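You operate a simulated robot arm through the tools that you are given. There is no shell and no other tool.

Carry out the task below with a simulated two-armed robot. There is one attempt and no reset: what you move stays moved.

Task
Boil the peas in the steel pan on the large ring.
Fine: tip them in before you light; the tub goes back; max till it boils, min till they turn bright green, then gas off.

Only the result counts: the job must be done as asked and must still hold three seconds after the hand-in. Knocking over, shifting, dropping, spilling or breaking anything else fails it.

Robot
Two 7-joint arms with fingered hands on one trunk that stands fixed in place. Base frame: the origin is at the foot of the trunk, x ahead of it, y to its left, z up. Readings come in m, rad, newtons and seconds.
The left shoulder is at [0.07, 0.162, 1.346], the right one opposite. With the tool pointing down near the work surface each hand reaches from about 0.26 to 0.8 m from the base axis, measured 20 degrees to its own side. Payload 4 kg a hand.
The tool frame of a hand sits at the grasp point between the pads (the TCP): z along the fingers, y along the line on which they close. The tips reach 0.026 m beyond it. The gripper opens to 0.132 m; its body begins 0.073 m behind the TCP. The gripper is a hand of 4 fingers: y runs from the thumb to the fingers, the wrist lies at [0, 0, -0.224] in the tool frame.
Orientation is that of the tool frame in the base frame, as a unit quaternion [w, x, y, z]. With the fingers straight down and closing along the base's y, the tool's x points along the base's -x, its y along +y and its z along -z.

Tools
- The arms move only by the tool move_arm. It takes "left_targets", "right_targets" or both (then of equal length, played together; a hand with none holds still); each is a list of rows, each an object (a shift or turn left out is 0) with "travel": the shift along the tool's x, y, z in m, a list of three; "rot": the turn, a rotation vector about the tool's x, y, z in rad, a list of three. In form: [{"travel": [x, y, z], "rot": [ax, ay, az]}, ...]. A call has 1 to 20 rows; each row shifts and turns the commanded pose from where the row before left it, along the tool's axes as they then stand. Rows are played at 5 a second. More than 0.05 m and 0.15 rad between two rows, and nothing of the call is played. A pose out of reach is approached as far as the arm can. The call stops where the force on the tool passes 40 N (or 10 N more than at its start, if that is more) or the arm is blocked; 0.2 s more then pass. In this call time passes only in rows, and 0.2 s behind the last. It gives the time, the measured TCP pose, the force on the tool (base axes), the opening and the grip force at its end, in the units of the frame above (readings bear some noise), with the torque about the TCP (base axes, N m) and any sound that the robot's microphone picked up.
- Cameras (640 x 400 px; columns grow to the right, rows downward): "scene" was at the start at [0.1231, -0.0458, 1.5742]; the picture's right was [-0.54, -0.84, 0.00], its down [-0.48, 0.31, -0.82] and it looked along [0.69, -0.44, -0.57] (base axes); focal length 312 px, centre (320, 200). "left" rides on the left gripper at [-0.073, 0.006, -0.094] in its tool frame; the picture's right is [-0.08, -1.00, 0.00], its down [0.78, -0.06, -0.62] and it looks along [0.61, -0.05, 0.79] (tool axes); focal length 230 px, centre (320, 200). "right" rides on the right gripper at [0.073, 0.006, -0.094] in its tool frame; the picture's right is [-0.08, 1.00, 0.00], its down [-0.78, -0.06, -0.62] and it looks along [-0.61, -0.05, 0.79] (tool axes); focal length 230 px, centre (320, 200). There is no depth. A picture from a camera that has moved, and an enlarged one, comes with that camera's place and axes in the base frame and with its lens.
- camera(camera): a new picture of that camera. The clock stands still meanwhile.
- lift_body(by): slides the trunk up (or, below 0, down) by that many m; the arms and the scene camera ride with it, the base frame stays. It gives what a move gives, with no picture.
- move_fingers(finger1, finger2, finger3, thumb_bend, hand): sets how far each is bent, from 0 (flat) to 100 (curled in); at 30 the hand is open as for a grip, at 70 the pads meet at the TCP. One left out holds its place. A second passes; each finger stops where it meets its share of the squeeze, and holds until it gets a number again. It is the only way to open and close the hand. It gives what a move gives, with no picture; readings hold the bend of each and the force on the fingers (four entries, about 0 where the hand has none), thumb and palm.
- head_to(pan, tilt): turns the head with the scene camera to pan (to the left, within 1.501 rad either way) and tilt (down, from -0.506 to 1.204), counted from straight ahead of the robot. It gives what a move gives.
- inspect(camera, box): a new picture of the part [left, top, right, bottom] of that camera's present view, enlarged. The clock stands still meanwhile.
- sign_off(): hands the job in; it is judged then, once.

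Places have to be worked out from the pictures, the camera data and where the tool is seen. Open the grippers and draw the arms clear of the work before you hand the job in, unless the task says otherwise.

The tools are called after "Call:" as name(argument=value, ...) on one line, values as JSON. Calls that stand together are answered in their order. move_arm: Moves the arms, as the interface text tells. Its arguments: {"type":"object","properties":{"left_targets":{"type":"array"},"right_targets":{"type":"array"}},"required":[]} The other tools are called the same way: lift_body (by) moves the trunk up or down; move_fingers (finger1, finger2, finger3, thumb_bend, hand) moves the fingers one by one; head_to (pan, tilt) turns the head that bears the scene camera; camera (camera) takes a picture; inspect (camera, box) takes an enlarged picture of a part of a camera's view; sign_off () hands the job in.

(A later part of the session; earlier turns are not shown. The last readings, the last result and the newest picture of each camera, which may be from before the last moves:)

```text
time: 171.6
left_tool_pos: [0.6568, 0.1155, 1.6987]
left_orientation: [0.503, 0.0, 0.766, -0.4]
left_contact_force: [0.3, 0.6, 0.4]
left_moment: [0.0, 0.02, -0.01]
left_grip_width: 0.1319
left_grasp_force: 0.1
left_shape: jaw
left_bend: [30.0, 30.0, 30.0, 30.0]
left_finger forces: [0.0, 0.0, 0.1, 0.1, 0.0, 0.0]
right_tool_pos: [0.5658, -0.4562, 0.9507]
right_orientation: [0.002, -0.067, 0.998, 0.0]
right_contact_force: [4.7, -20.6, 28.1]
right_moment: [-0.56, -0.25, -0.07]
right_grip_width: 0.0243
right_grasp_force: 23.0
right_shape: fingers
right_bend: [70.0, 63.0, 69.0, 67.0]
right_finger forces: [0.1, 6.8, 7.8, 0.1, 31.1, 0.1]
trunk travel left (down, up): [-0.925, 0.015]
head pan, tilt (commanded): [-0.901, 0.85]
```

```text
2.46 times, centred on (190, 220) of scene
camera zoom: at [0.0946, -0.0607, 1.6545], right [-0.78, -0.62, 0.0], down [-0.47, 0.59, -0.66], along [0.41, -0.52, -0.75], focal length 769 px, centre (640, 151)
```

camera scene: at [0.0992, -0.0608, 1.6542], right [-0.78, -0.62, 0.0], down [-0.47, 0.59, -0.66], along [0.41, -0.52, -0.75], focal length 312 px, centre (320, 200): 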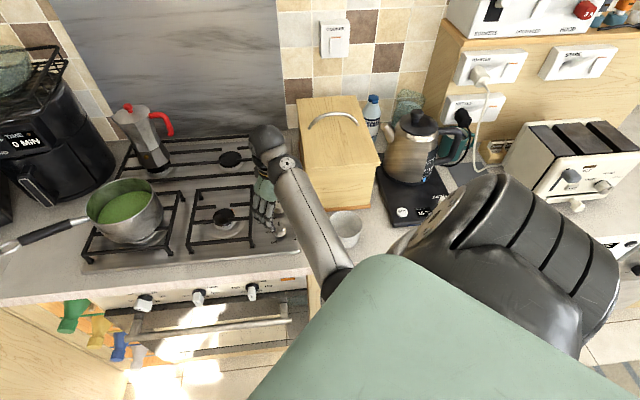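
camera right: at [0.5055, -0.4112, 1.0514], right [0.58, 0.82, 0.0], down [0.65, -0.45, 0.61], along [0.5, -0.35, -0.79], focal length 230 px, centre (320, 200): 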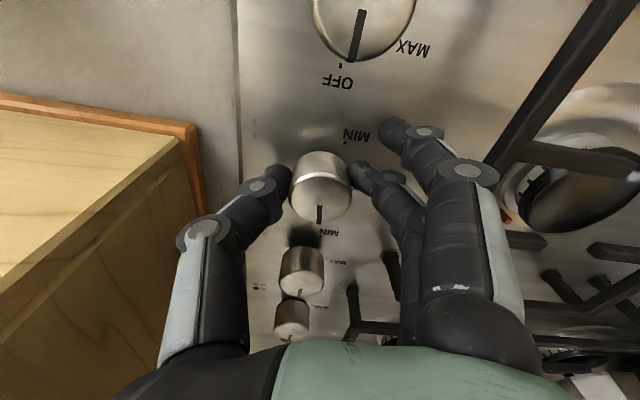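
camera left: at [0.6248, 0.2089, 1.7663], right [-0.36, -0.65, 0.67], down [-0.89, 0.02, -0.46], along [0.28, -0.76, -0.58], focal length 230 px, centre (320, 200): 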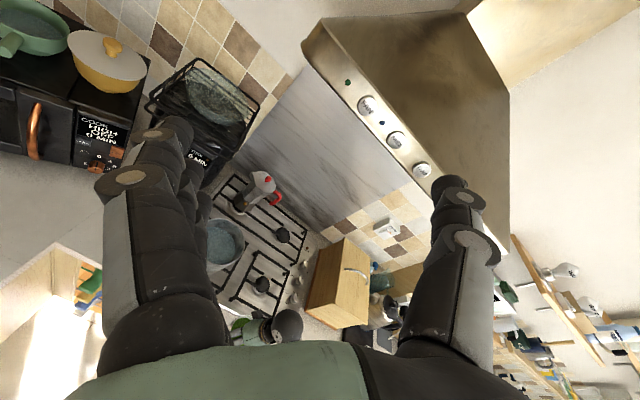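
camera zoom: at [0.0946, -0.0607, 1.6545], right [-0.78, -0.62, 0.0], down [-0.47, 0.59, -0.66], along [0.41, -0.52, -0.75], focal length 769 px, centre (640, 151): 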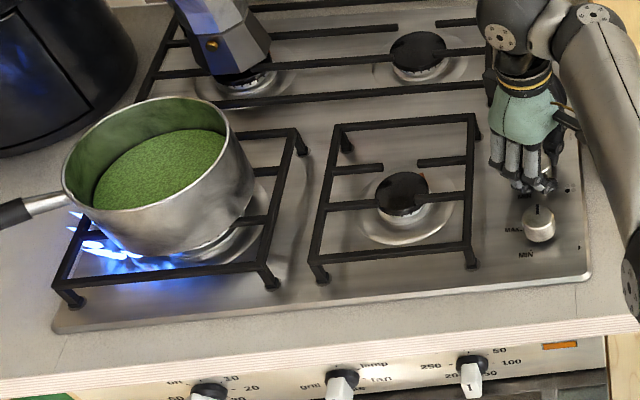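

The front-left ring under the pan is lit. The pointer is now at about 51°, so I turn the remaining 20° to the MAX mark and ease the pressure.

Call:
move_arm(right_targets=[{"rot": [0, 0, -0.117]}, {"rot": [0, 0, -0.117]}, {"travel": [0, 0, -0.002], "rot": [0, 0, -0.117]}, {"travel": [0, 0, -0.002]}])

Call:
inspect(camera="right", box=[210, 80, 430, 280])

Call:
inspect(camera="scene", box=[60, 150, 320, 290])

```text
time: 172.6
left_tool_pos: [0.6586, 0.1135, 1.6981]
left_orientation: [0.501, 0.001, 0.767, -0.401]
left_contact_force: [0.1, 0.2, 0.4]
left_moment: [-0.01, 0.04, 0.01]
left_grip_width: 0.1319
left_grasp_force: 0.0
left_shape: jaw
left_bend: [30.0, 30.0, 30.0, 30.0]
left_finger forces: [0.0, 0.1, 0.0, 0.1, 0.1, 0.0]
right_tool_pos: [0.5665, -0.4568, 0.9514]
right_orientation: [0.0, -0.24, 0.971, 0.001]
right_contact_force: [5.7, -21.5, 16.2]
right_moment: [-0.52, -0.21, -0.08]
right_grip_width: 0.0247
right_grasp_force: 20.9
right_shape: fingers
right_bend: [70.0, 63.0, 69.0, 67.0]
right_finger forces: [0.0, 6.2, 5.0, 0.1, 30.3, 0.0]
trunk travel left (down, up): [-0.925, 0.015]
head pan, tilt (commanded): [-0.901, 0.85]
```

```text
2.00 times, centred on (320, 180) of right
camera zoom: at [0.4995, -0.4858, 1.0437], right [-0.4, 0.92, 0.0], down [0.72, 0.31, 0.62], along [0.57, 0.25, -0.79], focal length 460 px, centre (320, 240)
```

zoom: 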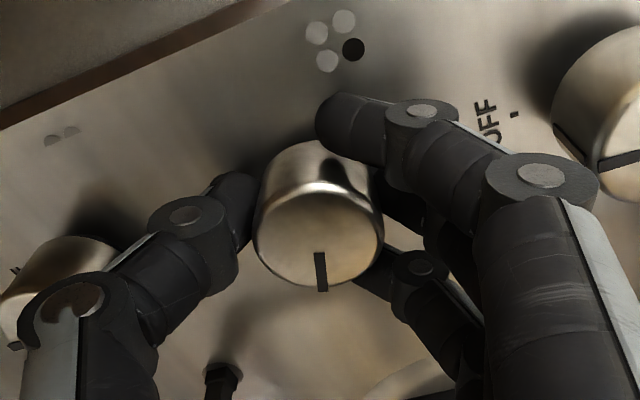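

```text
2.46 times, centred on (190, 220) of scene
camera zoom: at [0.097, -0.0621, 1.6541], right [-0.78, -0.62, 0.0], down [-0.47, 0.59, -0.66], along [0.41, -0.52, -0.75], focal length 769 px, centre (640, 151)
```

zoom: 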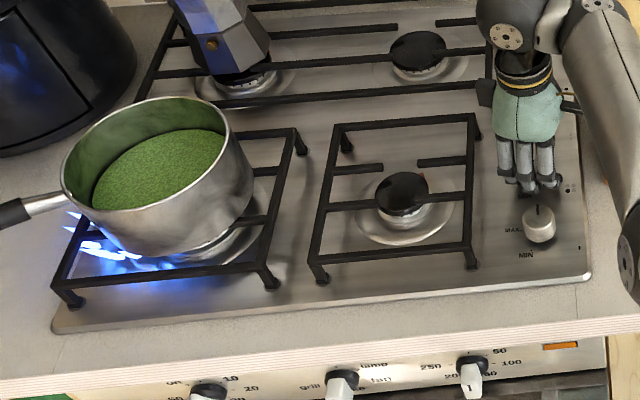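

The pointer is on the MAX mark (about 73°) and the flame is strong. I ease the remaining pressure and wait, watching the pan and the sound readings.

Call:
move_arm(right_targets=[{"travel": [0, 0, -0.002]}, {"travel": [0, 0, 0]}, {"travel": [0, 0, 0]}, {"travel": [0, 0, 0]}, {"travel": [0, 0, 0]}, {"travel": [0, 0, 0]}, {"travel": [0, 0, 0]}, {"travel": [0, 0, 0]}, {"travel": [0, 0, 0]}, {"travel": [0, 0, 0]}])

Call:
inspect(camera="scene", box=[60, 150, 320, 290])

```text
time: 174.8
left_tool_pos: [0.6583, 0.1129, 1.6984]
left_orientation: [0.503, 0.002, 0.767, -0.399]
left_contact_force: [0.3, 0.0, -0.5]
left_moment: [-0.01, 0.0, 0.0]
left_grip_width: 0.132
left_grasp_force: 0.1
left_shape: jaw
left_bend: [30.0, 30.0, 30.0, 30.0]
left_finger forces: [0.0, 0.0, 0.0, 0.1, 0.0, 0.0]
right_tool_pos: [0.566, -0.4574, 0.9519]
right_orientation: [0.0, -0.24, 0.971, 0.002]
right_contact_force: [0.4, -22.1, 6.0]
right_moment: [-0.52, -0.08, -0.04]
right_grip_width: 0.0252
right_grasp_force: 18.4
right_shape: fingers
right_bend: [70.0, 62.0, 68.0, 66.0]
right_finger forces: [0.0, 6.1, 3.2, 0.1, 27.7, 0.1]
trunk travel left (down, up): [-0.925, 0.015]
head pan, tilt (commanded): [-0.901, 0.85]
```

```text
2.46 times, centred on (190, 220) of scene
camera zoom: at [0.0969, -0.0633, 1.6542], right [-0.78, -0.62, 0.0], down [-0.47, 0.59, -0.66], along [0.41, -0.52, -0.75], focal length 769 px, centre (640, 151)
```

zoom: 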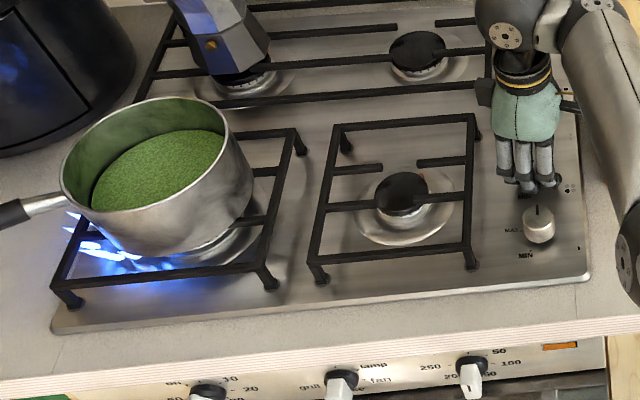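

The flame holds at MAX with the hand just gripping the knob. I wait for the boil in steps, checking the pan each time.

Call:
move_arm(right_targets=[{"travel": [0, 0, 0]}, {"travel": [0, 0, 0]}, {"travel": [0, 0, 0]}, {"travel": [0, 0, 0]}, {"travel": [0, 0, 0]}, {"travel": [0, 0, 0]}, {"travel": [0, 0, 0]}, {"travel": [0, 0, 0]}, {"travel": [0, 0, 0]}, {"travel": [0, 0, 0]}, {"travel": [0, 0, 0]}, {"travel": [0, 0, 0]}, {"travel": [0, 0, 0]}, {"travel": [0, 0, 0]}, {"travel": [0, 0, 0]}, {"travel": [0, 0, 0]}, {"travel": [0, 0, 0]}, {"travel": [0, 0, 0]}, {"travel": [0, 0, 0]}, {"travel": [0, 0, 0]}])

Call:
inspect(camera="scene", box=[60, 170, 180, 270])

```text
time: 179.0
left_tool_pos: [0.659, 0.1135, 1.6983]
left_orientation: [0.502, 0.001, 0.767, -0.4]
left_contact_force: [-0.5, -0.6, 0.1]
left_moment: [-0.03, -0.01, 0.05]
left_grip_width: 0.1321
left_grasp_force: 0.0
left_shape: jaw
left_bend: [30.0, 30.0, 30.0, 30.0]
left_finger forces: [0.1, 0.0, 0.0, 0.1, 0.0, 0.1]
right_tool_pos: [0.5672, -0.4562, 0.9534]
right_orientation: [0.001, -0.239, 0.971, 0.002]
right_contact_force: [-0.8, -21.5, 6.5]
right_moment: [-0.53, -0.04, -0.11]
right_grip_width: 0.0253
right_grasp_force: 18.4
right_shape: fingers
right_bend: [70.0, 62.0, 68.0, 66.0]
right_finger forces: [0.0, 6.1, 3.0, 0.0, 27.2, 0.1]
trunk travel left (down, up): [-0.925, 0.015]
head pan, tilt (commanded): [-0.901, 0.85]
```

```text
4.00 times, centred on (120, 220) of scene
camera zoom: at [0.0969, -0.0634, 1.6542], right [-0.78, -0.62, 0.0], down [-0.47, 0.59, -0.66], along [0.41, -0.52, -0.75], focal length 1250 px, centre (1120, 120)
```

zoom: 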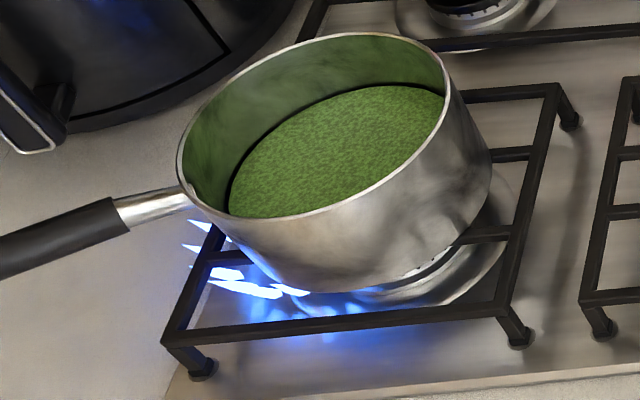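

No bubbles yet. I keep waiting.

Call:
move_arm(right_targets=[{"travel": [0, 0, 0]}, {"travel": [0, 0, 0]}, {"travel": [0, 0, 0]}, {"travel": [0, 0, 0]}, {"travel": [0, 0, 0]}, {"travel": [0, 0, 0]}, {"travel": [0, 0, 0]}, {"travel": [0, 0, 0]}, {"travel": [0, 0, 0]}, {"travel": [0, 0, 0]}, {"travel": [0, 0, 0]}, {"travel": [0, 0, 0]}, {"travel": [0, 0, 0]}, {"travel": [0, 0, 0]}, {"travel": [0, 0, 0]}, {"travel": [0, 0, 0]}, {"travel": [0, 0, 0]}, {"travel": [0, 0, 0]}, {"travel": [0, 0, 0]}, {"travel": [0, 0, 0]}])

Call:
inspect(camera="scene", box=[60, 170, 180, 270])

```text
time: 183.2
left_tool_pos: [0.6583, 0.1132, 1.6974]
left_orientation: [0.503, 0.002, 0.766, -0.4]
left_contact_force: [0.9, -0.2, -0.2]
left_moment: [0.01, -0.01, -0.02]
left_grip_width: 0.1319
left_grasp_force: 0.1
left_shape: jaw
left_bend: [30.0, 30.0, 30.0, 30.0]
left_finger forces: [0.0, 0.0, 0.0, 0.1, 0.0, 0.0]
right_tool_pos: [0.5674, -0.4568, 0.9527]
right_orientation: [0.001, -0.239, 0.971, 0.002]
right_contact_force: [0.2, -22.2, 5.3]
right_moment: [-0.51, -0.07, -0.05]
right_grip_width: 0.0252
right_grasp_force: 17.9
right_shape: fingers
right_bend: [70.0, 62.0, 68.0, 66.0]
right_finger forces: [0.0, 6.2, 2.9, 0.1, 27.2, 0.1]
trunk travel left (down, up): [-0.925, 0.015]
head pan, tilt (commanded): [-0.901, 0.85]
```

```text
4.00 times, centred on (120, 220) of scene
camera zoom: at [0.0969, -0.0634, 1.6542], right [-0.78, -0.62, 0.0], down [-0.47, 0.59, -0.66], along [0.41, -0.52, -0.75], focal length 1250 px, centre (1120, 120)
```

zoom: 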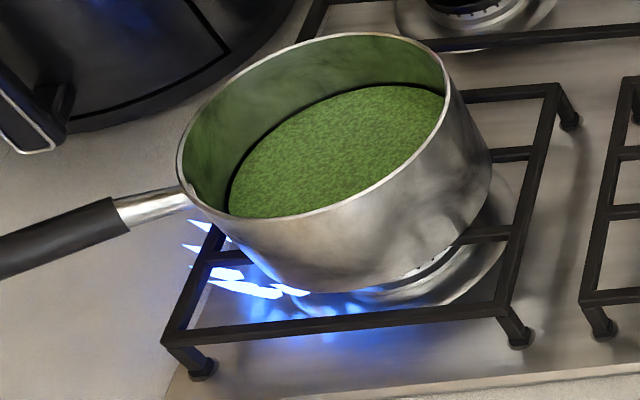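

Still heating. I wait on.

Call:
move_arm(right_targets=[{"travel": [0, 0, 0]}, {"travel": [0, 0, 0]}, {"travel": [0, 0, 0]}, {"travel": [0, 0, 0]}, {"travel": [0, 0, 0]}, {"travel": [0, 0, 0]}, {"travel": [0, 0, 0]}, {"travel": [0, 0, 0]}, {"travel": [0, 0, 0]}, {"travel": [0, 0, 0]}, {"travel": [0, 0, 0]}, {"travel": [0, 0, 0]}, {"travel": [0, 0, 0]}, {"travel": [0, 0, 0]}, {"travel": [0, 0, 0]}, {"travel": [0, 0, 0]}, {"travel": [0, 0, 0]}, {"travel": [0, 0, 0]}, {"travel": [0, 0, 0]}, {"travel": [0, 0, 0]}])

Call:
inspect(camera="scene", box=[60, 170, 180, 270])

```text
time: 187.4
left_tool_pos: [0.6571, 0.1124, 1.6988]
left_orientation: [0.503, 0.001, 0.767, -0.399]
left_contact_force: [-0.3, 1.0, -0.4]
left_moment: [0.01, -0.02, 0.0]
left_grip_width: 0.1319
left_grasp_force: 0.1
left_shape: jaw
left_bend: [30.0, 30.0, 30.0, 30.0]
left_finger forces: [0.0, 0.0, 0.1, 0.0, 0.1, 0.1]
right_tool_pos: [0.5678, -0.4577, 0.9516]
right_orientation: [0.001, -0.239, 0.971, 0.001]
right_contact_force: [-0.2, -21.3, 4.9]
right_moment: [-0.48, -0.03, -0.06]
right_grip_width: 0.0255
right_grasp_force: 18.6
right_shape: fingers
right_bend: [70.0, 62.0, 68.0, 66.0]
right_finger forces: [0.0, 6.1, 2.9, 0.0, 27.2, 0.0]
trunk travel left (down, up): [-0.925, 0.015]
head pan, tilt (commanded): [-0.901, 0.85]
```

```text
4.00 times, centred on (120, 220) of scene
camera zoom: at [0.0969, -0.0634, 1.6542], right [-0.78, -0.62, 0.0], down [-0.47, 0.59, -0.66], along [0.41, -0.52, -0.75], focal length 1250 px, centre (1120, 120)
```

zoom: 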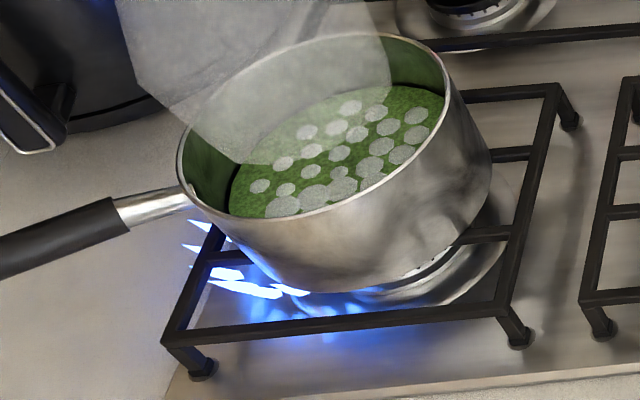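

It boils: bubbles and steam. I turn the knob on to MIN, about 77° further anticlockwise.

Call:
move_arm(right_targets=[{"rot": [0, 0, -0.134]}, {"rot": [0, 0, -0.134]}, {"rot": [0, 0, -0.134]}, {"rot": [0, 0, -0.134]}, {"rot": [0, 0, -0.134]}, {"rot": [0, 0, -0.134]}, {"rot": [0, 0, -0.134]}, {"rot": [0, 0, -0.134]}, {"rot": [0, 0, -0.134]}])

Call:
inspect(camera="right", box=[210, 80, 430, 280])

Call:
inspect(camera="scene", box=[60, 150, 320, 290])

```text
time: 188.1
left_tool_pos: [0.6493, 0.1231, 1.7014]
left_orientation: [0.505, 0.001, 0.764, -0.402]
left_contact_force: [0.0, 0.4, -0.8]
left_moment: [-0.02, -0.01, -0.03]
left_grip_width: 0.1316
left_grasp_force: 0.1
left_shape: jaw
left_bend: [30.0, 30.0, 30.0, 30.0]
left_finger forces: [0.1, 0.1, 0.1, 0.0, 0.0, 0.1]
right_tool_pos: [0.5598, -0.4477, 0.9546]
right_orientation: [0.0, -0.368, 0.93, 0.004]
right_contact_force: [-34.1, 16.3, 9.8]
right_moment: [-4.98, -7.04, -5.94]
right_grip_width: 0.0358
right_grasp_force: 17.9
right_shape: fingers
right_bend: [70.0, 67.0, 70.0, 63.0]
right_finger forces: [0.1, 0.3, 0.0, 0.0, 35.4, 0.1]
trunk travel left (down, up): [-0.925, 0.015]
head pan, tilt (commanded): [-0.901, 0.85]
stopped in row 3 (right hand): the force on the tool passed its limit at 51 N (the readings are from after the stop); the commanded pose is now the measured one
```

```text
2.00 times, centred on (320, 180) of right
camera zoom: at [0.5026, -0.4938, 1.0462], right [-0.63, 0.78, 0.01], down [0.61, 0.49, 0.62], along [0.48, 0.39, -0.79], focal length 460 px, centre (320, 240)
```

zoom: 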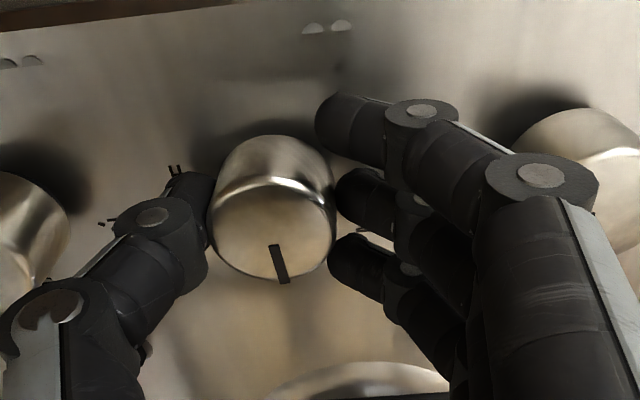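

```text
2.46 times, centred on (190, 220) of scene
camera zoom: at [0.0867, -0.0523, 1.6555], right [-0.78, -0.62, 0.0], down [-0.46, 0.59, -0.67], along [0.41, -0.52, -0.75], focal length 769 px, centre (640, 151)
```

zoom: 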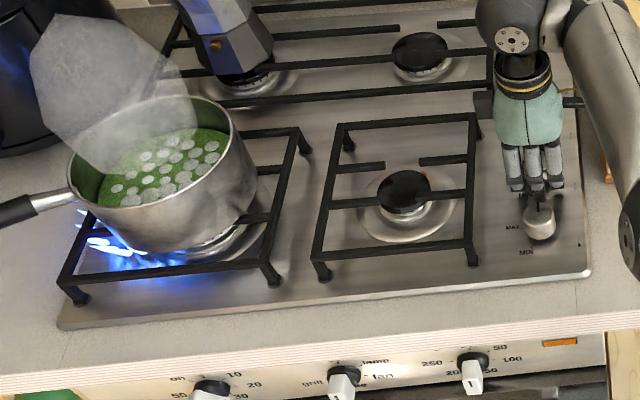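

The turn stopped early with a 51 N reading and the hand shifted about 12 mm. The clock stands still for pictures, so I look carefully for what touched.

Call:
camera(camera="scene")

Call:
inspect(camera="scene", box=[240, 80, 420, 280])

Call:
camera(camera="right")

Call:
camera(camera="left")

```text
taken
camera scene: at [0.0867, -0.0523, 1.6555], right [-0.78, -0.62, 0.0], down [-0.46, 0.59, -0.67], along [0.41, -0.52, -0.75], focal length 312 px, centre (320, 200)
```

scene: 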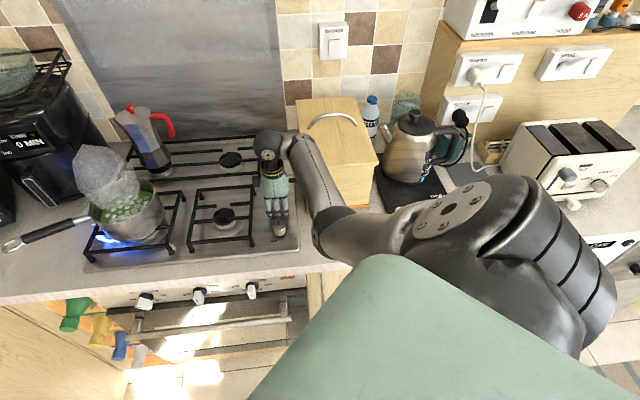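

```text
2.00 times, centred on (330, 180) of scene
camera zoom: at [0.0867, -0.0523, 1.6555], right [-0.78, -0.62, 0.0], down [-0.46, 0.59, -0.67], along [0.41, -0.52, -0.75], focal length 625 px, centre (300, 240)
```

zoom: 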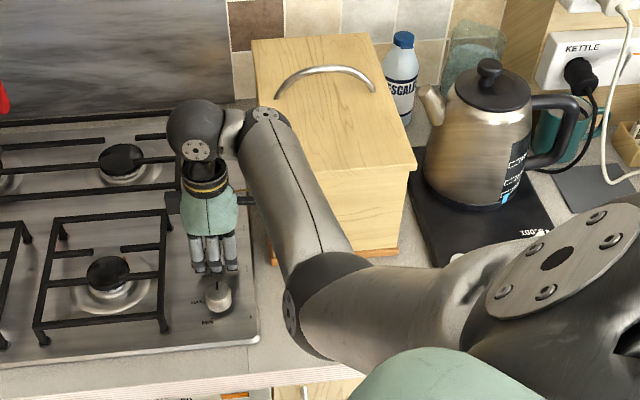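

```text
taken
camera right: at [0.5026, -0.4938, 1.0462], right [-0.63, 0.78, 0.01], down [0.61, 0.49, 0.62], along [0.48, 0.39, -0.79], focal length 230 px, centre (320, 200)
```

right: 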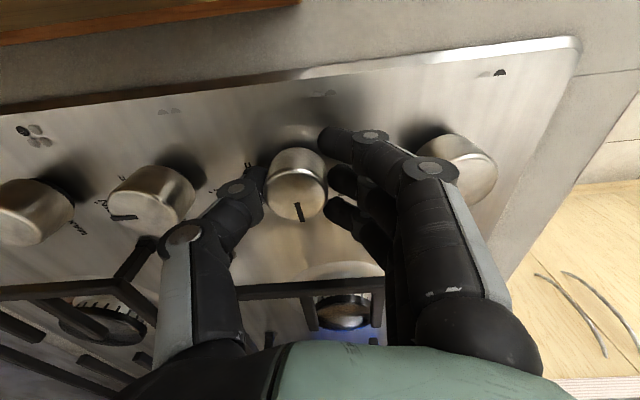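

```text
taken
camera left: at [0.6138, 0.2157, 1.7697], right [-0.37, -0.64, 0.67], down [-0.89, 0.02, -0.46], along [0.29, -0.77, -0.58], focal length 230 px, centre (320, 200)
```

left: 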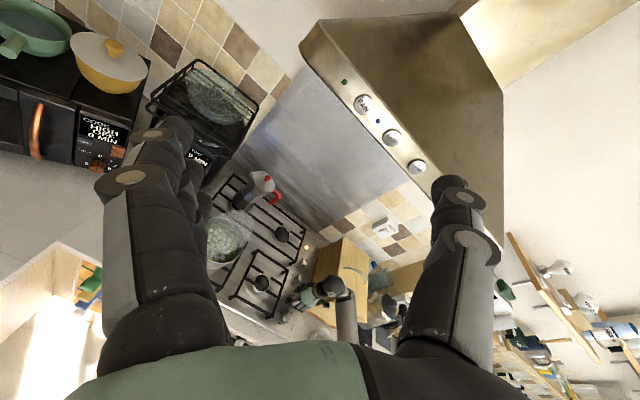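

The numbers fit the hand's own camera bracket catching the front-left corner of the wooden box: a contact at height 1.07, about 0.085 m toward the box. The knob is now at about 97°. I loosen the fingers, back the hand off clockwise to free the contact, and will re-grip at an angle that keeps the bracket clear of the box.

Call:
move_fingers(hand="right", finger1=50, finger2=54, finger3=50, thumb_bend=54)

Call:
move_arm(right_targets=[{"rot": [0, 0, 0.13]}, {"rot": [0, 0, 0.13]}, {"rot": [0, 0, 0.13]}, {"rot": [0, 0, 0.13]}])

Call:
camera(camera="right")

Call:
inspect(camera="scene", box=[60, 150, 320, 290])

```text
time: 189.1
left_tool_pos: [0.6474, 0.1239, 1.7008]
left_orientation: [0.505, 0.0, 0.764, -0.402]
left_contact_force: [-0.8, 0.1, -0.1]
left_moment: [0.01, -0.02, -0.01]
left_grip_width: 0.1317
left_grasp_force: 0.1
left_shape: jaw
left_bend: [30.0, 30.0, 30.0, 30.0]
left_finger forces: [0.0, 0.0, 0.0, 0.1, 0.0, 0.0]
right_tool_pos: [0.5584, -0.4456, 0.9539]
right_orientation: [0.001, -0.375, 0.927, 0.004]
right_contact_force: [-36.8, 17.7, 13.6]
right_moment: [-3.1, -3.43, -3.62]
right_grip_width: 0.0682
right_grasp_force: 1.6
right_shape: fingers
right_bend: [50.0, 54.0, 50.0, 53.0]
right_finger forces: [0.0, 0.1, 0.0, 0.1, 3.3, 0.1]
trunk travel left (down, up): [-0.925, 0.015]
head pan, tilt (commanded): [-0.901, 0.85]
```

```text
time: 190.1
left_tool_pos: [0.6576, 0.12, 1.698]
left_orientation: [0.502, 0.0, 0.766, -0.402]
left_contact_force: [0.2, 0.2, 0.7]
left_moment: [0.03, -0.01, 0.02]
left_grip_width: 0.1318
left_grasp_force: 0.1
left_shape: jaw
left_bend: [30.0, 30.0, 30.0, 30.0]
left_finger forces: [0.1, 0.0, 0.0, 0.0, 0.0, 0.1]
right_tool_pos: [0.5657, -0.447, 0.9507]
right_orientation: [-0.002, -0.124, 0.992, 0.005]
right_contact_force: [7.8, -1.6, 19.4]
right_moment: [-0.65, -0.33, 0.1]
right_grip_width: 0.0628
right_grasp_force: 12.1
right_shape: fingers
right_bend: [51.0, 54.0, 50.0, 55.0]
right_finger forces: [4.1, 0.0, 0.0, 0.0, 19.5, 0.0]
trunk travel left (down, up): [-0.925, 0.015]
head pan, tilt (commanded): [-0.901, 0.85]
```

```text
taken
camera right: at [0.4944, -0.4608, 1.0433], right [-0.17, 0.99, 0.01], down [0.78, 0.13, 0.61], along [0.6, 0.11, -0.79], focal length 230 px, centre (320, 200)
```

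right: 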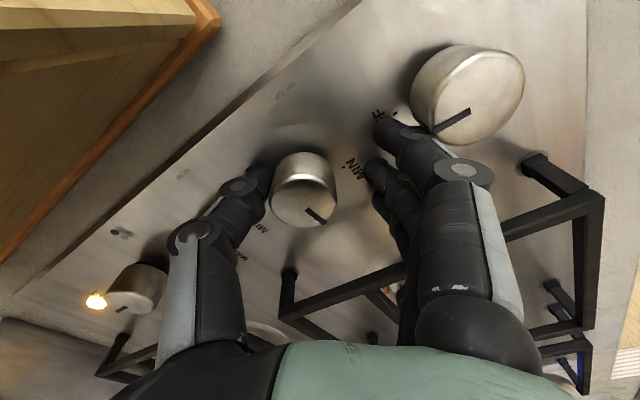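

```text
2.46 times, centred on (190, 220) of scene
camera zoom: at [0.0966, -0.056, 1.6547], right [-0.78, -0.62, 0.0], down [-0.47, 0.59, -0.66], along [0.41, -0.52, -0.75], focal length 769 px, centre (640, 151)
```

zoom: 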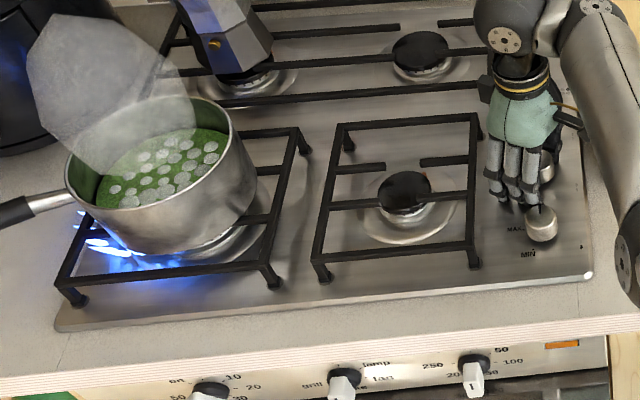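

Freed from the box, knob 4 is still at OFF, and knob 3 reads about 100°. The hand is 9 mm off centre, so I lift slightly, re-centre, and rotate clockwise to the new grip angle.

Call:
move_arm(right_targets=[{"travel": [0.0003, -0.0045, -0.005]}, {"travel": [0.0003, -0.0045, -0.003]}, {"rot": [0, 0, 0.13]}, {"rot": [0, 0, 0.13]}, {"rot": [0, 0, 0.13]}, {"rot": [0, 0, 0.13]}, {"rot": [0, 0, 0.13]}, {"rot": [0, 0, 0.13]}, {"rot": [0, 0, 0.13]}])

Call:
inspect(camera="right", box=[210, 80, 430, 280])

```text
time: 192.1
left_tool_pos: [0.6592, 0.1171, 1.697]
left_orientation: [0.502, -0.001, 0.767, -0.4]
left_contact_force: [0.1, -0.1, -0.2]
left_moment: [-0.03, 0.01, 0.01]
left_grip_width: 0.1318
left_grasp_force: 0.1
left_shape: jaw
left_bend: [30.0, 30.0, 30.0, 30.0]
left_finger forces: [0.0, 0.1, 0.1, 0.1, 0.1, 0.0]
right_tool_pos: [0.5684, -0.4582, 0.9568]
right_orientation: [-0.006, 0.325, 0.946, 0.004]
right_contact_force: [0.9, 0.8, -0.1]
right_moment: [0.0, -0.05, 0.0]
right_grip_width: 0.0631
right_grasp_force: 0.1
right_shape: fingers
right_bend: [50.0, 54.0, 50.0, 54.0]
right_finger forces: [0.0, 0.1, 0.1, 0.0, 0.1, 0.1]
trunk travel left (down, up): [-0.925, 0.015]
head pan, tilt (commanded): [-0.901, 0.85]
```

```text
2.00 times, centred on (320, 180) of right
camera zoom: at [0.5144, -0.4101, 1.0493], right [0.67, 0.74, 0.0], down [0.59, -0.54, 0.61], along [0.45, -0.41, -0.8], focal length 460 px, centre (320, 240)
```

zoom: 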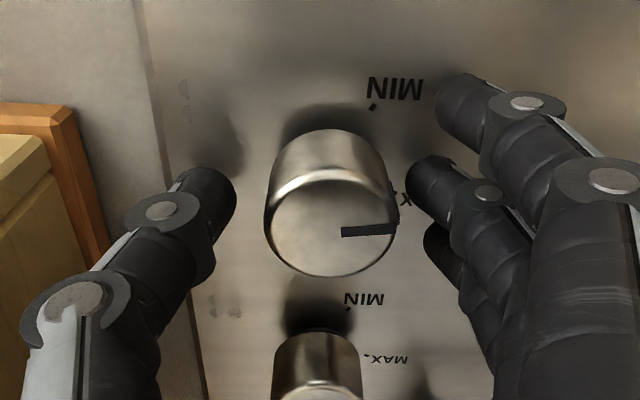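

Re-centred with no contact, and the knob is at 98°. I grip firmly again and turn the remaining 52° to MIN.

Call:
move_fingers(hand="right", finger1=70, finger2=80, finger3=70, thumb_bend=80)

Call:
move_arm(right_targets=[{"rot": [0, 0, -0.11]}, {"rot": [0, 0, -0.13]}, {"rot": [0, 0, -0.13]}, {"rot": [0, 0, -0.13]}, {"rot": [0, 0, -0.13]}, {"rot": [0, 0, -0.13]}, {"rot": [0, 0, -0.13]}])

Call:
inspect(camera="right", box=[210, 80, 430, 280])

Call:
inspect(camera="scene", box=[60, 150, 320, 290])

```text
time: 193.1
left_tool_pos: [0.6591, 0.116, 1.6979]
left_orientation: [0.503, 0.001, 0.766, -0.4]
left_contact_force: [0.4, -0.6, 0.2]
left_moment: [-0.03, 0.01, 0.01]
left_grip_width: 0.1321
left_grasp_force: 0.1
left_shape: jaw
left_bend: [30.0, 30.0, 30.0, 30.0]
left_finger forces: [0.1, 0.0, 0.0, 0.1, 0.1, 0.1]
right_tool_pos: [0.566, -0.4601, 0.954]
right_orientation: [-0.007, 0.324, 0.946, 0.005]
right_contact_force: [-4.5, -5.0, -4.8]
right_moment: [0.06, -0.05, 0.0]
right_grip_width: 0.0237
right_grasp_force: 15.5
right_shape: fingers
right_bend: [68.0, 59.0, 67.0, 66.0]
right_finger forces: [2.5, 7.8, 2.6, 0.1, 18.6, 0.0]
trunk travel left (down, up): [-0.925, 0.015]
head pan, tilt (commanded): [-0.901, 0.85]
```

```text
time: 194.7
left_tool_pos: [0.6615, 0.1134, 1.6962]
left_orientation: [0.501, 0.001, 0.767, -0.4]
left_contact_force: [-0.8, 0.1, 0.9]
left_moment: [-0.02, 0.01, -0.01]
left_grip_width: 0.1319
left_grasp_force: 0.0
left_shape: jaw
left_bend: [30.0, 30.0, 30.0, 30.0]
left_finger forces: [0.0, 0.0, 0.1, 0.0, 0.1, 0.0]
right_tool_pos: [0.5693, -0.4601, 0.9546]
right_orientation: [-0.003, -0.116, 0.993, 0.008]
right_contact_force: [7.5, -10.9, -2.2]
right_moment: [-0.11, -0.05, -0.02]
right_grip_width: 0.0234
right_grasp_force: 16.9
right_shape: fingers
right_bend: [69.0, 59.0, 68.0, 66.0]
right_finger forces: [1.5, 6.7, 4.0, 0.1, 21.2, 0.1]
trunk travel left (down, up): [-0.925, 0.015]
head pan, tilt (commanded): [-0.901, 0.85]
```

```text
2.00 times, centred on (320, 180) of right
camera zoom: at [0.4983, -0.4728, 1.0474], right [-0.15, 0.99, 0.01], down [0.78, 0.11, 0.61], along [0.6, 0.11, -0.79], focal length 460 px, centre (320, 240)
```

zoom: 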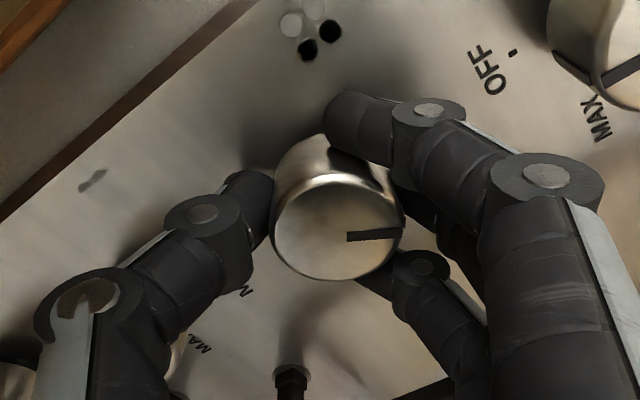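

```text
2.46 times, centred on (190, 220) of scene
camera zoom: at [0.0999, -0.0623, 1.6541], right [-0.78, -0.62, 0.0], down [-0.47, 0.59, -0.66], along [0.41, -0.52, -0.75], focal length 769 px, centre (640, 151)
```

zoom: 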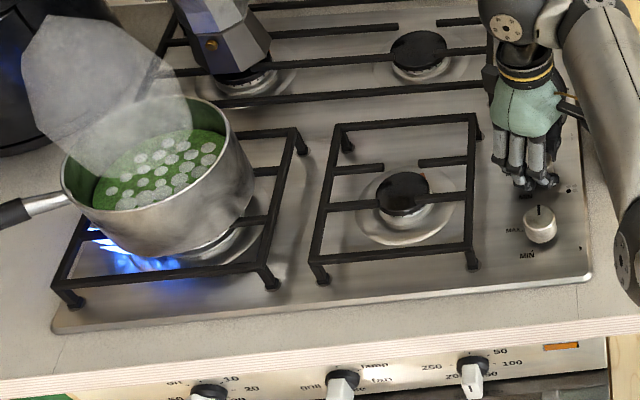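

The pointer is on MIN (about 152°). I check the flame and the peas' colour closely.

Call:
inspect(camera="scene", box=[60, 170, 180, 270])

```text
4.00 times, centred on (120, 220) of scene
camera zoom: at [0.0999, -0.0623, 1.6541], right [-0.78, -0.62, 0.0], down [-0.47, 0.59, -0.66], along [0.41, -0.52, -0.75], focal length 1250 px, centre (1120, 120)
```

zoom: 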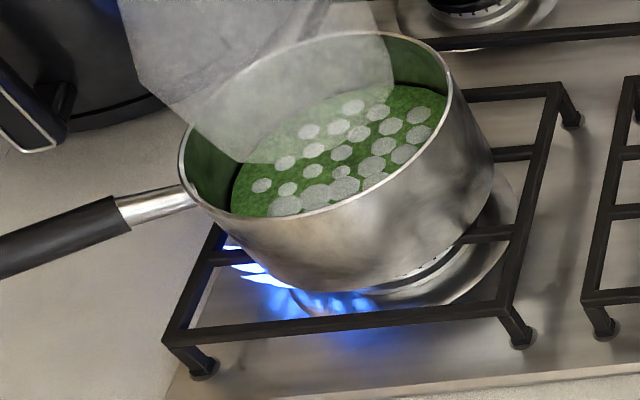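

The flame is lower and it still simmers; the peas are still dull. I hold and watch for the colour to change.

Call:
move_arm(right_targets=[{"travel": [0, 0, 0]}, {"travel": [0, 0, 0]}, {"travel": [0, 0, 0]}, {"travel": [0, 0, 0]}, {"travel": [0, 0, 0]}, {"travel": [0, 0, 0]}, {"travel": [0, 0, 0]}, {"travel": [0, 0, 0]}, {"travel": [0, 0, 0]}])

Call:
inspect(camera="scene", box=[60, 170, 180, 270])

```text
time: 196.7
left_tool_pos: [0.6615, 0.1149, 1.6956]
left_orientation: [0.501, 0.0, 0.767, -0.4]
left_contact_force: [-0.2, -0.5, 0.1]
left_moment: [-0.02, 0.0, 0.03]
left_grip_width: 0.1317
left_grasp_force: 0.1
left_shape: jaw
left_bend: [30.0, 30.0, 30.0, 30.0]
left_finger forces: [0.0, 0.0, 0.0, 0.0, 0.0, 0.0]
right_tool_pos: [0.569, -0.4617, 0.9551]
right_orientation: [-0.004, -0.114, 0.993, 0.007]
right_contact_force: [11.4, -10.8, -0.1]
right_moment: [-0.15, -0.21, 0.0]
right_grip_width: 0.0232
right_grasp_force: 17.9
right_shape: fingers
right_bend: [69.0, 60.0, 68.0, 66.0]
right_finger forces: [0.8, 6.4, 5.8, 0.0, 21.7, 0.1]
trunk travel left (down, up): [-0.925, 0.015]
head pan, tilt (commanded): [-0.901, 0.85]
```

```text
4.00 times, centred on (120, 220) of scene
camera zoom: at [0.1002, -0.0619, 1.6541], right [-0.78, -0.62, 0.0], down [-0.47, 0.59, -0.66], along [0.41, -0.52, -0.75], focal length 1250 px, centre (1120, 120)
```

zoom: 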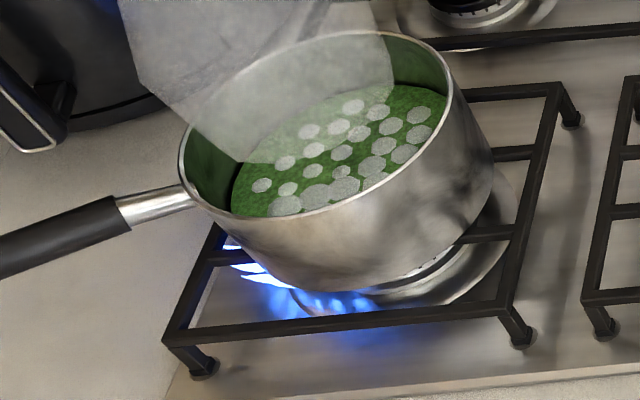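

Call:
move_arm(right_targets=[{"travel": [0, 0, 0]}, {"travel": [0, 0, 0]}, {"travel": [0, 0, 0]}, {"travel": [0, 0, 0]}, {"travel": [0, 0, 0]}, {"travel": [0, 0, 0]}, {"travel": [0, 0, 0]}, {"travel": [0, 0, 0]}, {"travel": [0, 0, 0]}, {"travel": [0, 0, 0]}, {"travel": [0, 0, 0]}, {"travel": [0, 0, 0]}, {"travel": [0, 0, 0]}, {"travel": [0, 0, 0]}])

Call:
inspect(camera="scene", box=[60, 170, 180, 270])

```text
time: 199.7
left_tool_pos: [0.6618, 0.1148, 1.6965]
left_orientation: [0.502, 0.0, 0.767, -0.401]
left_contact_force: [0.1, 0.5, 0.5]
left_moment: [0.01, 0.02, -0.01]
left_grip_width: 0.1315
left_grasp_force: 0.1
left_shape: jaw
left_bend: [30.0, 30.0, 30.0, 30.0]
left_finger forces: [0.0, 0.0, 0.1, 0.1, 0.0, 0.0]
right_tool_pos: [0.5685, -0.4595, 0.9547]
right_orientation: [-0.003, -0.115, 0.993, 0.008]
right_contact_force: [11.9, -11.5, 0.7]
right_moment: [-0.15, -0.22, -0.04]
right_grip_width: 0.0234
right_grasp_force: 17.4
right_shape: fingers
right_bend: [69.0, 60.0, 68.0, 66.0]
right_finger forces: [0.9, 6.4, 6.0, 0.0, 21.5, 0.0]
trunk travel left (down, up): [-0.925, 0.015]
head pan, tilt (commanded): [-0.901, 0.85]
```

```text
4.00 times, centred on (120, 220) of scene
camera zoom: at [0.1003, -0.0618, 1.6541], right [-0.78, -0.62, 0.0], down [-0.47, 0.59, -0.66], along [0.41, -0.52, -0.75], focal length 1250 px, centre (1120, 120)
```

zoom: 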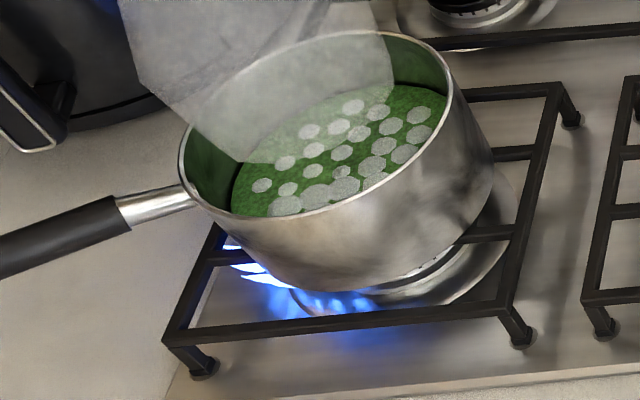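

Call:
inspect(camera="scene", box=[118, 200, 150, 222])

Call:
move_arm(right_targets=[{"travel": [0, 0, 0]}, {"travel": [0, 0, 0]}, {"travel": [0, 0, 0]}, {"travel": [0, 0, 0]}, {"travel": [0, 0, 0]}, {"travel": [0, 0, 0]}, {"travel": [0, 0, 0]}, {"travel": [0, 0, 0]}, {"travel": [0, 0, 0]}, {"travel": [0, 0, 0]}, {"travel": [0, 0, 0]}, {"travel": [0, 0, 0]}, {"travel": [0, 0, 0]}, {"travel": [0, 0, 0]}])

Call:
inspect(camera="scene", box=[118, 200, 150, 222])

Call:
inspect(camera="scene", box=[60, 170, 180, 270])

```text
16.00 times, centred on (134, 211) of scene
camera zoom: at [0.1003, -0.0618, 1.6541], right [-0.78, -0.62, 0.0], down [-0.47, 0.59, -0.66], along [0.41, -0.52, -0.75], focal length 4999 px, centre (3296, 24)
```

zoom: 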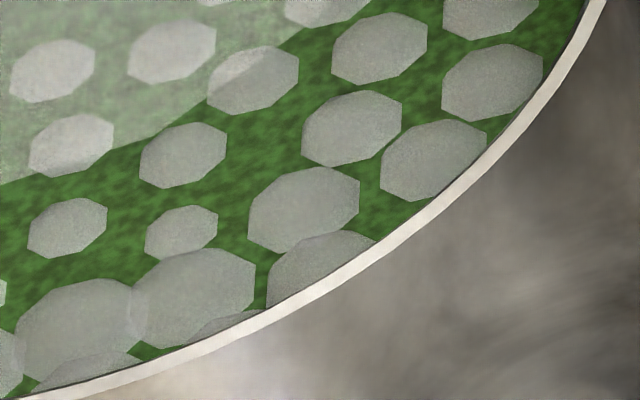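

```text
time: 202.7
left_tool_pos: [0.662, 0.1132, 1.6974]
left_orientation: [0.502, 0.0, 0.767, -0.4]
left_contact_force: [-0.6, -0.1, 0.1]
left_moment: [0.04, 0.0, -0.02]
left_grip_width: 0.1321
left_grasp_force: 0.0
left_shape: jaw
left_bend: [30.0, 30.0, 30.0, 30.0]
left_finger forces: [0.0, 0.0, 0.0, 0.0, 0.1, 0.0]
right_tool_pos: [0.5687, -0.4607, 0.955]
right_orientation: [-0.004, -0.114, 0.993, 0.007]
right_contact_force: [12.7, -11.2, 1.1]
right_moment: [-0.14, -0.22, -0.02]
right_grip_width: 0.0232
right_grasp_force: 17.4
right_shape: fingers
right_bend: [69.0, 60.0, 68.0, 66.0]
right_finger forces: [1.0, 6.4, 6.1, 0.0, 21.5, 0.0]
trunk travel left (down, up): [-0.925, 0.015]
head pan, tilt (commanded): [-0.901, 0.85]
```

```text
16.00 times, centred on (134, 211) of scene
camera zoom: at [0.1002, -0.0618, 1.6541], right [-0.78, -0.62, 0.0], down [-0.47, 0.59, -0.66], along [0.41, -0.52, -0.75], focal length 4999 px, centre (3296, 24)
```

zoom: 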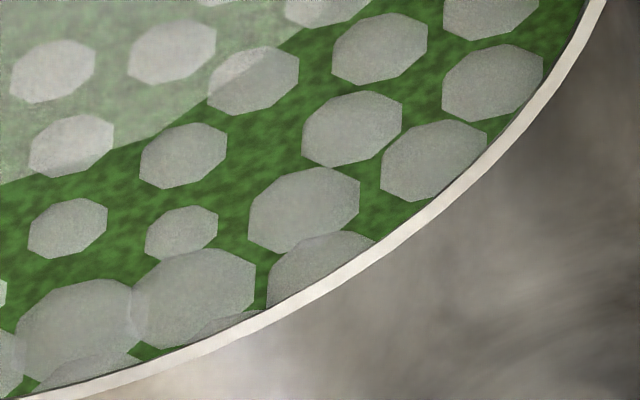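

```text
4.00 times, centred on (120, 220) of scene
camera zoom: at [0.1002, -0.0618, 1.6541], right [-0.78, -0.62, 0.0], down [-0.47, 0.59, -0.66], along [0.41, -0.52, -0.75], focal length 1250 px, centre (1120, 120)
```

zoom: 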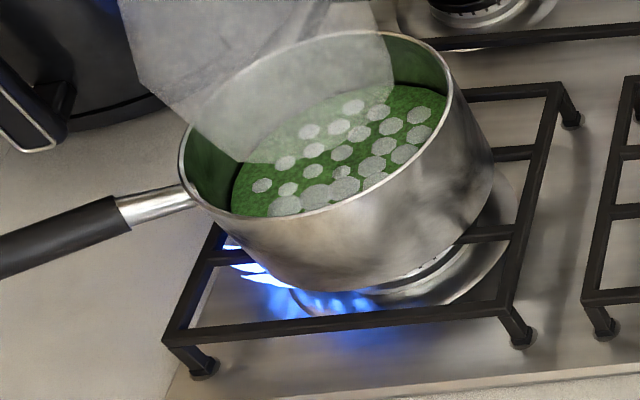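

The green is deepening but not clearly bright yet. I continue in short steps.

Call:
move_arm(right_targets=[{"travel": [0, 0, 0]}, {"travel": [0, 0, 0]}, {"travel": [0, 0, 0]}, {"travel": [0, 0, 0]}, {"travel": [0, 0, 0]}, {"travel": [0, 0, 0]}, {"travel": [0, 0, 0]}, {"travel": [0, 0, 0]}, {"travel": [0, 0, 0]}, {"travel": [0, 0, 0]}, {"travel": [0, 0, 0]}, {"travel": [0, 0, 0]}, {"travel": [0, 0, 0]}, {"travel": [0, 0, 0]}])

Call:
inspect(camera="scene", box=[118, 200, 150, 222])

Call:
camera(camera="scene")

```text
time: 205.7
left_tool_pos: [0.6611, 0.115, 1.6951]
left_orientation: [0.502, 0.0, 0.767, -0.4]
left_contact_force: [0.2, 0.5, 0.1]
left_moment: [0.04, -0.01, 0.0]
left_grip_width: 0.1318
left_grasp_force: 0.0
left_shape: jaw
left_bend: [30.0, 30.0, 30.0, 30.0]
left_finger forces: [0.0, 0.0, 0.0, 0.1, 0.0, 0.0]
right_tool_pos: [0.5693, -0.46, 0.9539]
right_orientation: [-0.004, -0.115, 0.993, 0.007]
right_contact_force: [12.3, -11.1, 0.3]
right_moment: [-0.17, -0.23, -0.03]
right_grip_width: 0.0235
right_grasp_force: 17.6
right_shape: fingers
right_bend: [69.0, 60.0, 68.0, 66.0]
right_finger forces: [0.9, 6.4, 6.0, 0.1, 21.6, 0.1]
trunk travel left (down, up): [-0.925, 0.015]
head pan, tilt (commanded): [-0.901, 0.85]
```

```text
16.00 times, centred on (134, 211) of scene
camera zoom: at [0.1002, -0.0618, 1.6541], right [-0.78, -0.62, 0.0], down [-0.47, 0.59, -0.66], along [0.41, -0.52, -0.75], focal length 4999 px, centre (3296, 24)
```

zoom: 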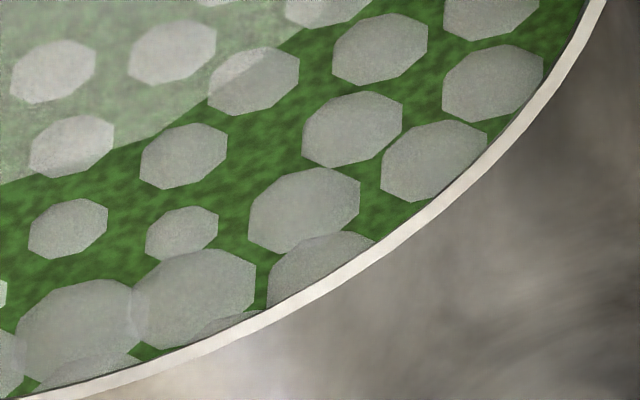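

```text
taken
camera scene: at [0.1002, -0.0618, 1.6541], right [-0.78, -0.62, 0.0], down [-0.47, 0.59, -0.66], along [0.41, -0.52, -0.75], focal length 312 px, centre (320, 200)
```

scene: 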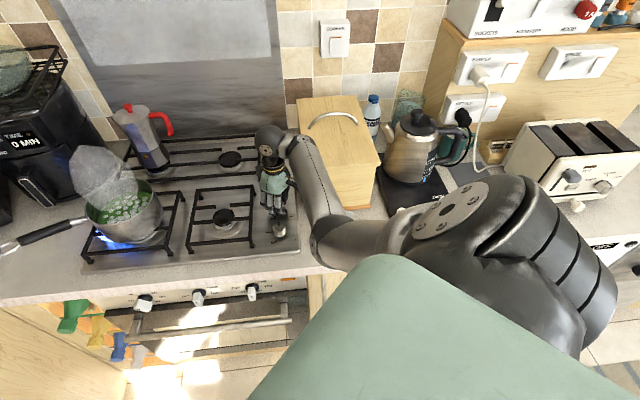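

Call:
move_arm(right_targets=[{"travel": [0, 0, 0]}, {"travel": [0, 0, 0]}, {"travel": [0, 0, 0]}, {"travel": [0, 0, 0]}, {"travel": [0, 0, 0]}, {"travel": [0, 0, 0]}, {"travel": [0, 0, 0]}, {"travel": [0, 0, 0]}, {"travel": [0, 0, 0]}, {"travel": [0, 0, 0]}, {"travel": [0, 0, 0]}, {"travel": [0, 0, 0]}, {"travel": [0, 0, 0]}, {"travel": [0, 0, 0]}])

Call:
inspect(camera="scene", box=[118, 200, 150, 222])

Call:
inspect(camera="scene", box=[60, 170, 180, 270])

```text
time: 208.7
left_tool_pos: [0.6618, 0.1152, 1.6976]
left_orientation: [0.502, 0.0, 0.767, -0.4]
left_contact_force: [0.7, -0.9, 0.3]
left_moment: [-0.03, -0.02, -0.01]
left_grip_width: 0.1321
left_grasp_force: 0.1
left_shape: jaw
left_bend: [30.0, 30.0, 30.0, 30.0]
left_finger forces: [0.0, 0.1, 0.0, 0.0, 0.1, 0.0]
right_tool_pos: [0.5684, -0.4606, 0.9539]
right_orientation: [-0.004, -0.115, 0.993, 0.008]
right_contact_force: [10.9, -11.4, 0.7]
right_moment: [-0.15, -0.19, -0.05]
right_grip_width: 0.0233
right_grasp_force: 17.2
right_shape: fingers
right_bend: [69.0, 60.0, 68.0, 66.0]
right_finger forces: [0.9, 6.5, 6.0, 0.0, 21.5, 0.0]
trunk travel left (down, up): [-0.925, 0.015]
head pan, tilt (commanded): [-0.901, 0.85]
```

```text
16.00 times, centred on (134, 211) of scene
camera zoom: at [0.1002, -0.0618, 1.6541], right [-0.78, -0.62, 0.0], down [-0.47, 0.59, -0.66], along [0.41, -0.52, -0.75], focal length 4999 px, centre (3296, 24)
```

zoom: 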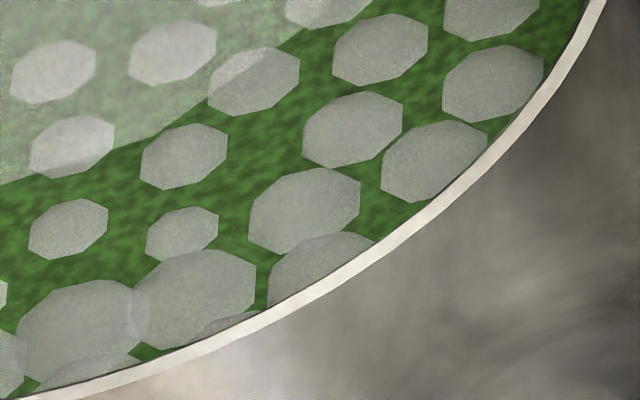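

```text
4.00 times, centred on (120, 220) of scene
camera zoom: at [0.1002, -0.0618, 1.6541], right [-0.78, -0.62, 0.0], down [-0.47, 0.59, -0.66], along [0.41, -0.52, -0.75], focal length 1250 px, centre (1120, 120)
```

zoom: 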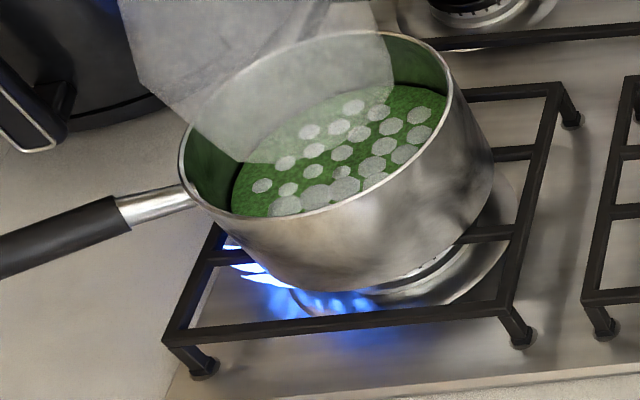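

Call:
move_arm(right_targets=[{"travel": [0, 0, 0]}, {"travel": [0, 0, 0]}, {"travel": [0, 0, 0]}, {"travel": [0, 0, 0]}, {"travel": [0, 0, 0]}, {"travel": [0, 0, 0]}, {"travel": [0, 0, 0]}, {"travel": [0, 0, 0]}, {"travel": [0, 0, 0]}, {"travel": [0, 0, 0]}, {"travel": [0, 0, 0]}, {"travel": [0, 0, 0]}, {"travel": [0, 0, 0]}, {"travel": [0, 0, 0]}])

Call:
inspect(camera="scene", box=[118, 200, 150, 222])

Call:
inspect(camera="left", box=[190, 200, 260, 270])

```text
time: 211.7
left_tool_pos: [0.6619, 0.1146, 1.6962]
left_orientation: [0.502, 0.0, 0.767, -0.4]
left_contact_force: [-0.1, 0.6, -0.4]
left_moment: [-0.01, 0.04, 0.0]
left_grip_width: 0.1317
left_grasp_force: 0.1
left_shape: jaw
left_bend: [30.0, 30.0, 30.0, 30.0]
left_finger forces: [0.0, 0.0, 0.1, 0.1, 0.0, 0.0]
right_tool_pos: [0.5693, -0.4597, 0.9549]
right_orientation: [-0.003, -0.115, 0.993, 0.008]
right_contact_force: [12.2, -11.4, 2.0]
right_moment: [-0.15, -0.18, -0.03]
right_grip_width: 0.0231
right_grasp_force: 17.3
right_shape: fingers
right_bend: [69.0, 60.0, 68.0, 66.0]
right_finger forces: [0.8, 6.5, 6.1, 0.0, 21.4, 0.0]
trunk travel left (down, up): [-0.925, 0.015]
head pan, tilt (commanded): [-0.901, 0.85]
```

```text
16.00 times, centred on (134, 211) of scene
camera zoom: at [0.1002, -0.0618, 1.6541], right [-0.78, -0.62, 0.0], down [-0.47, 0.59, -0.66], along [0.41, -0.52, -0.75], focal length 4999 px, centre (3296, 24)
```

zoom: 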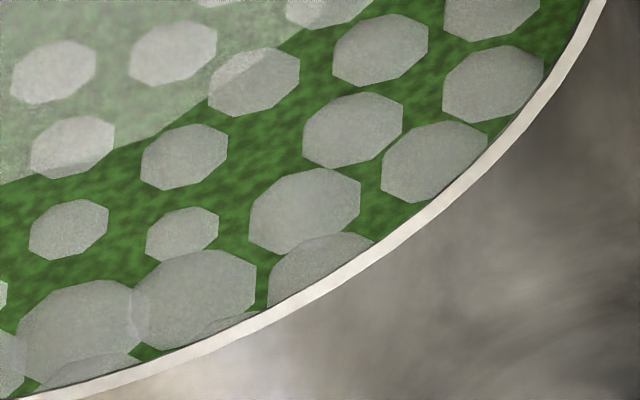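

```text
5.71 times, centred on (225, 235) of left
camera zoom: at [0.6273, 0.2067, 1.7657], right [-0.36, -0.65, 0.67], down [-0.89, 0.02, -0.46], along [0.28, -0.76, -0.58], focal length 1315 px, centre (863, 0)
```

zoom: 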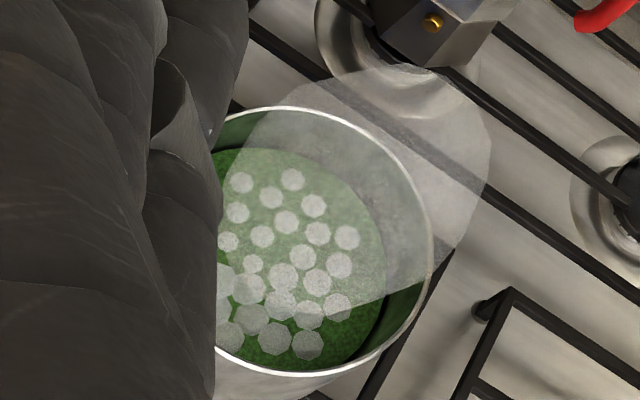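

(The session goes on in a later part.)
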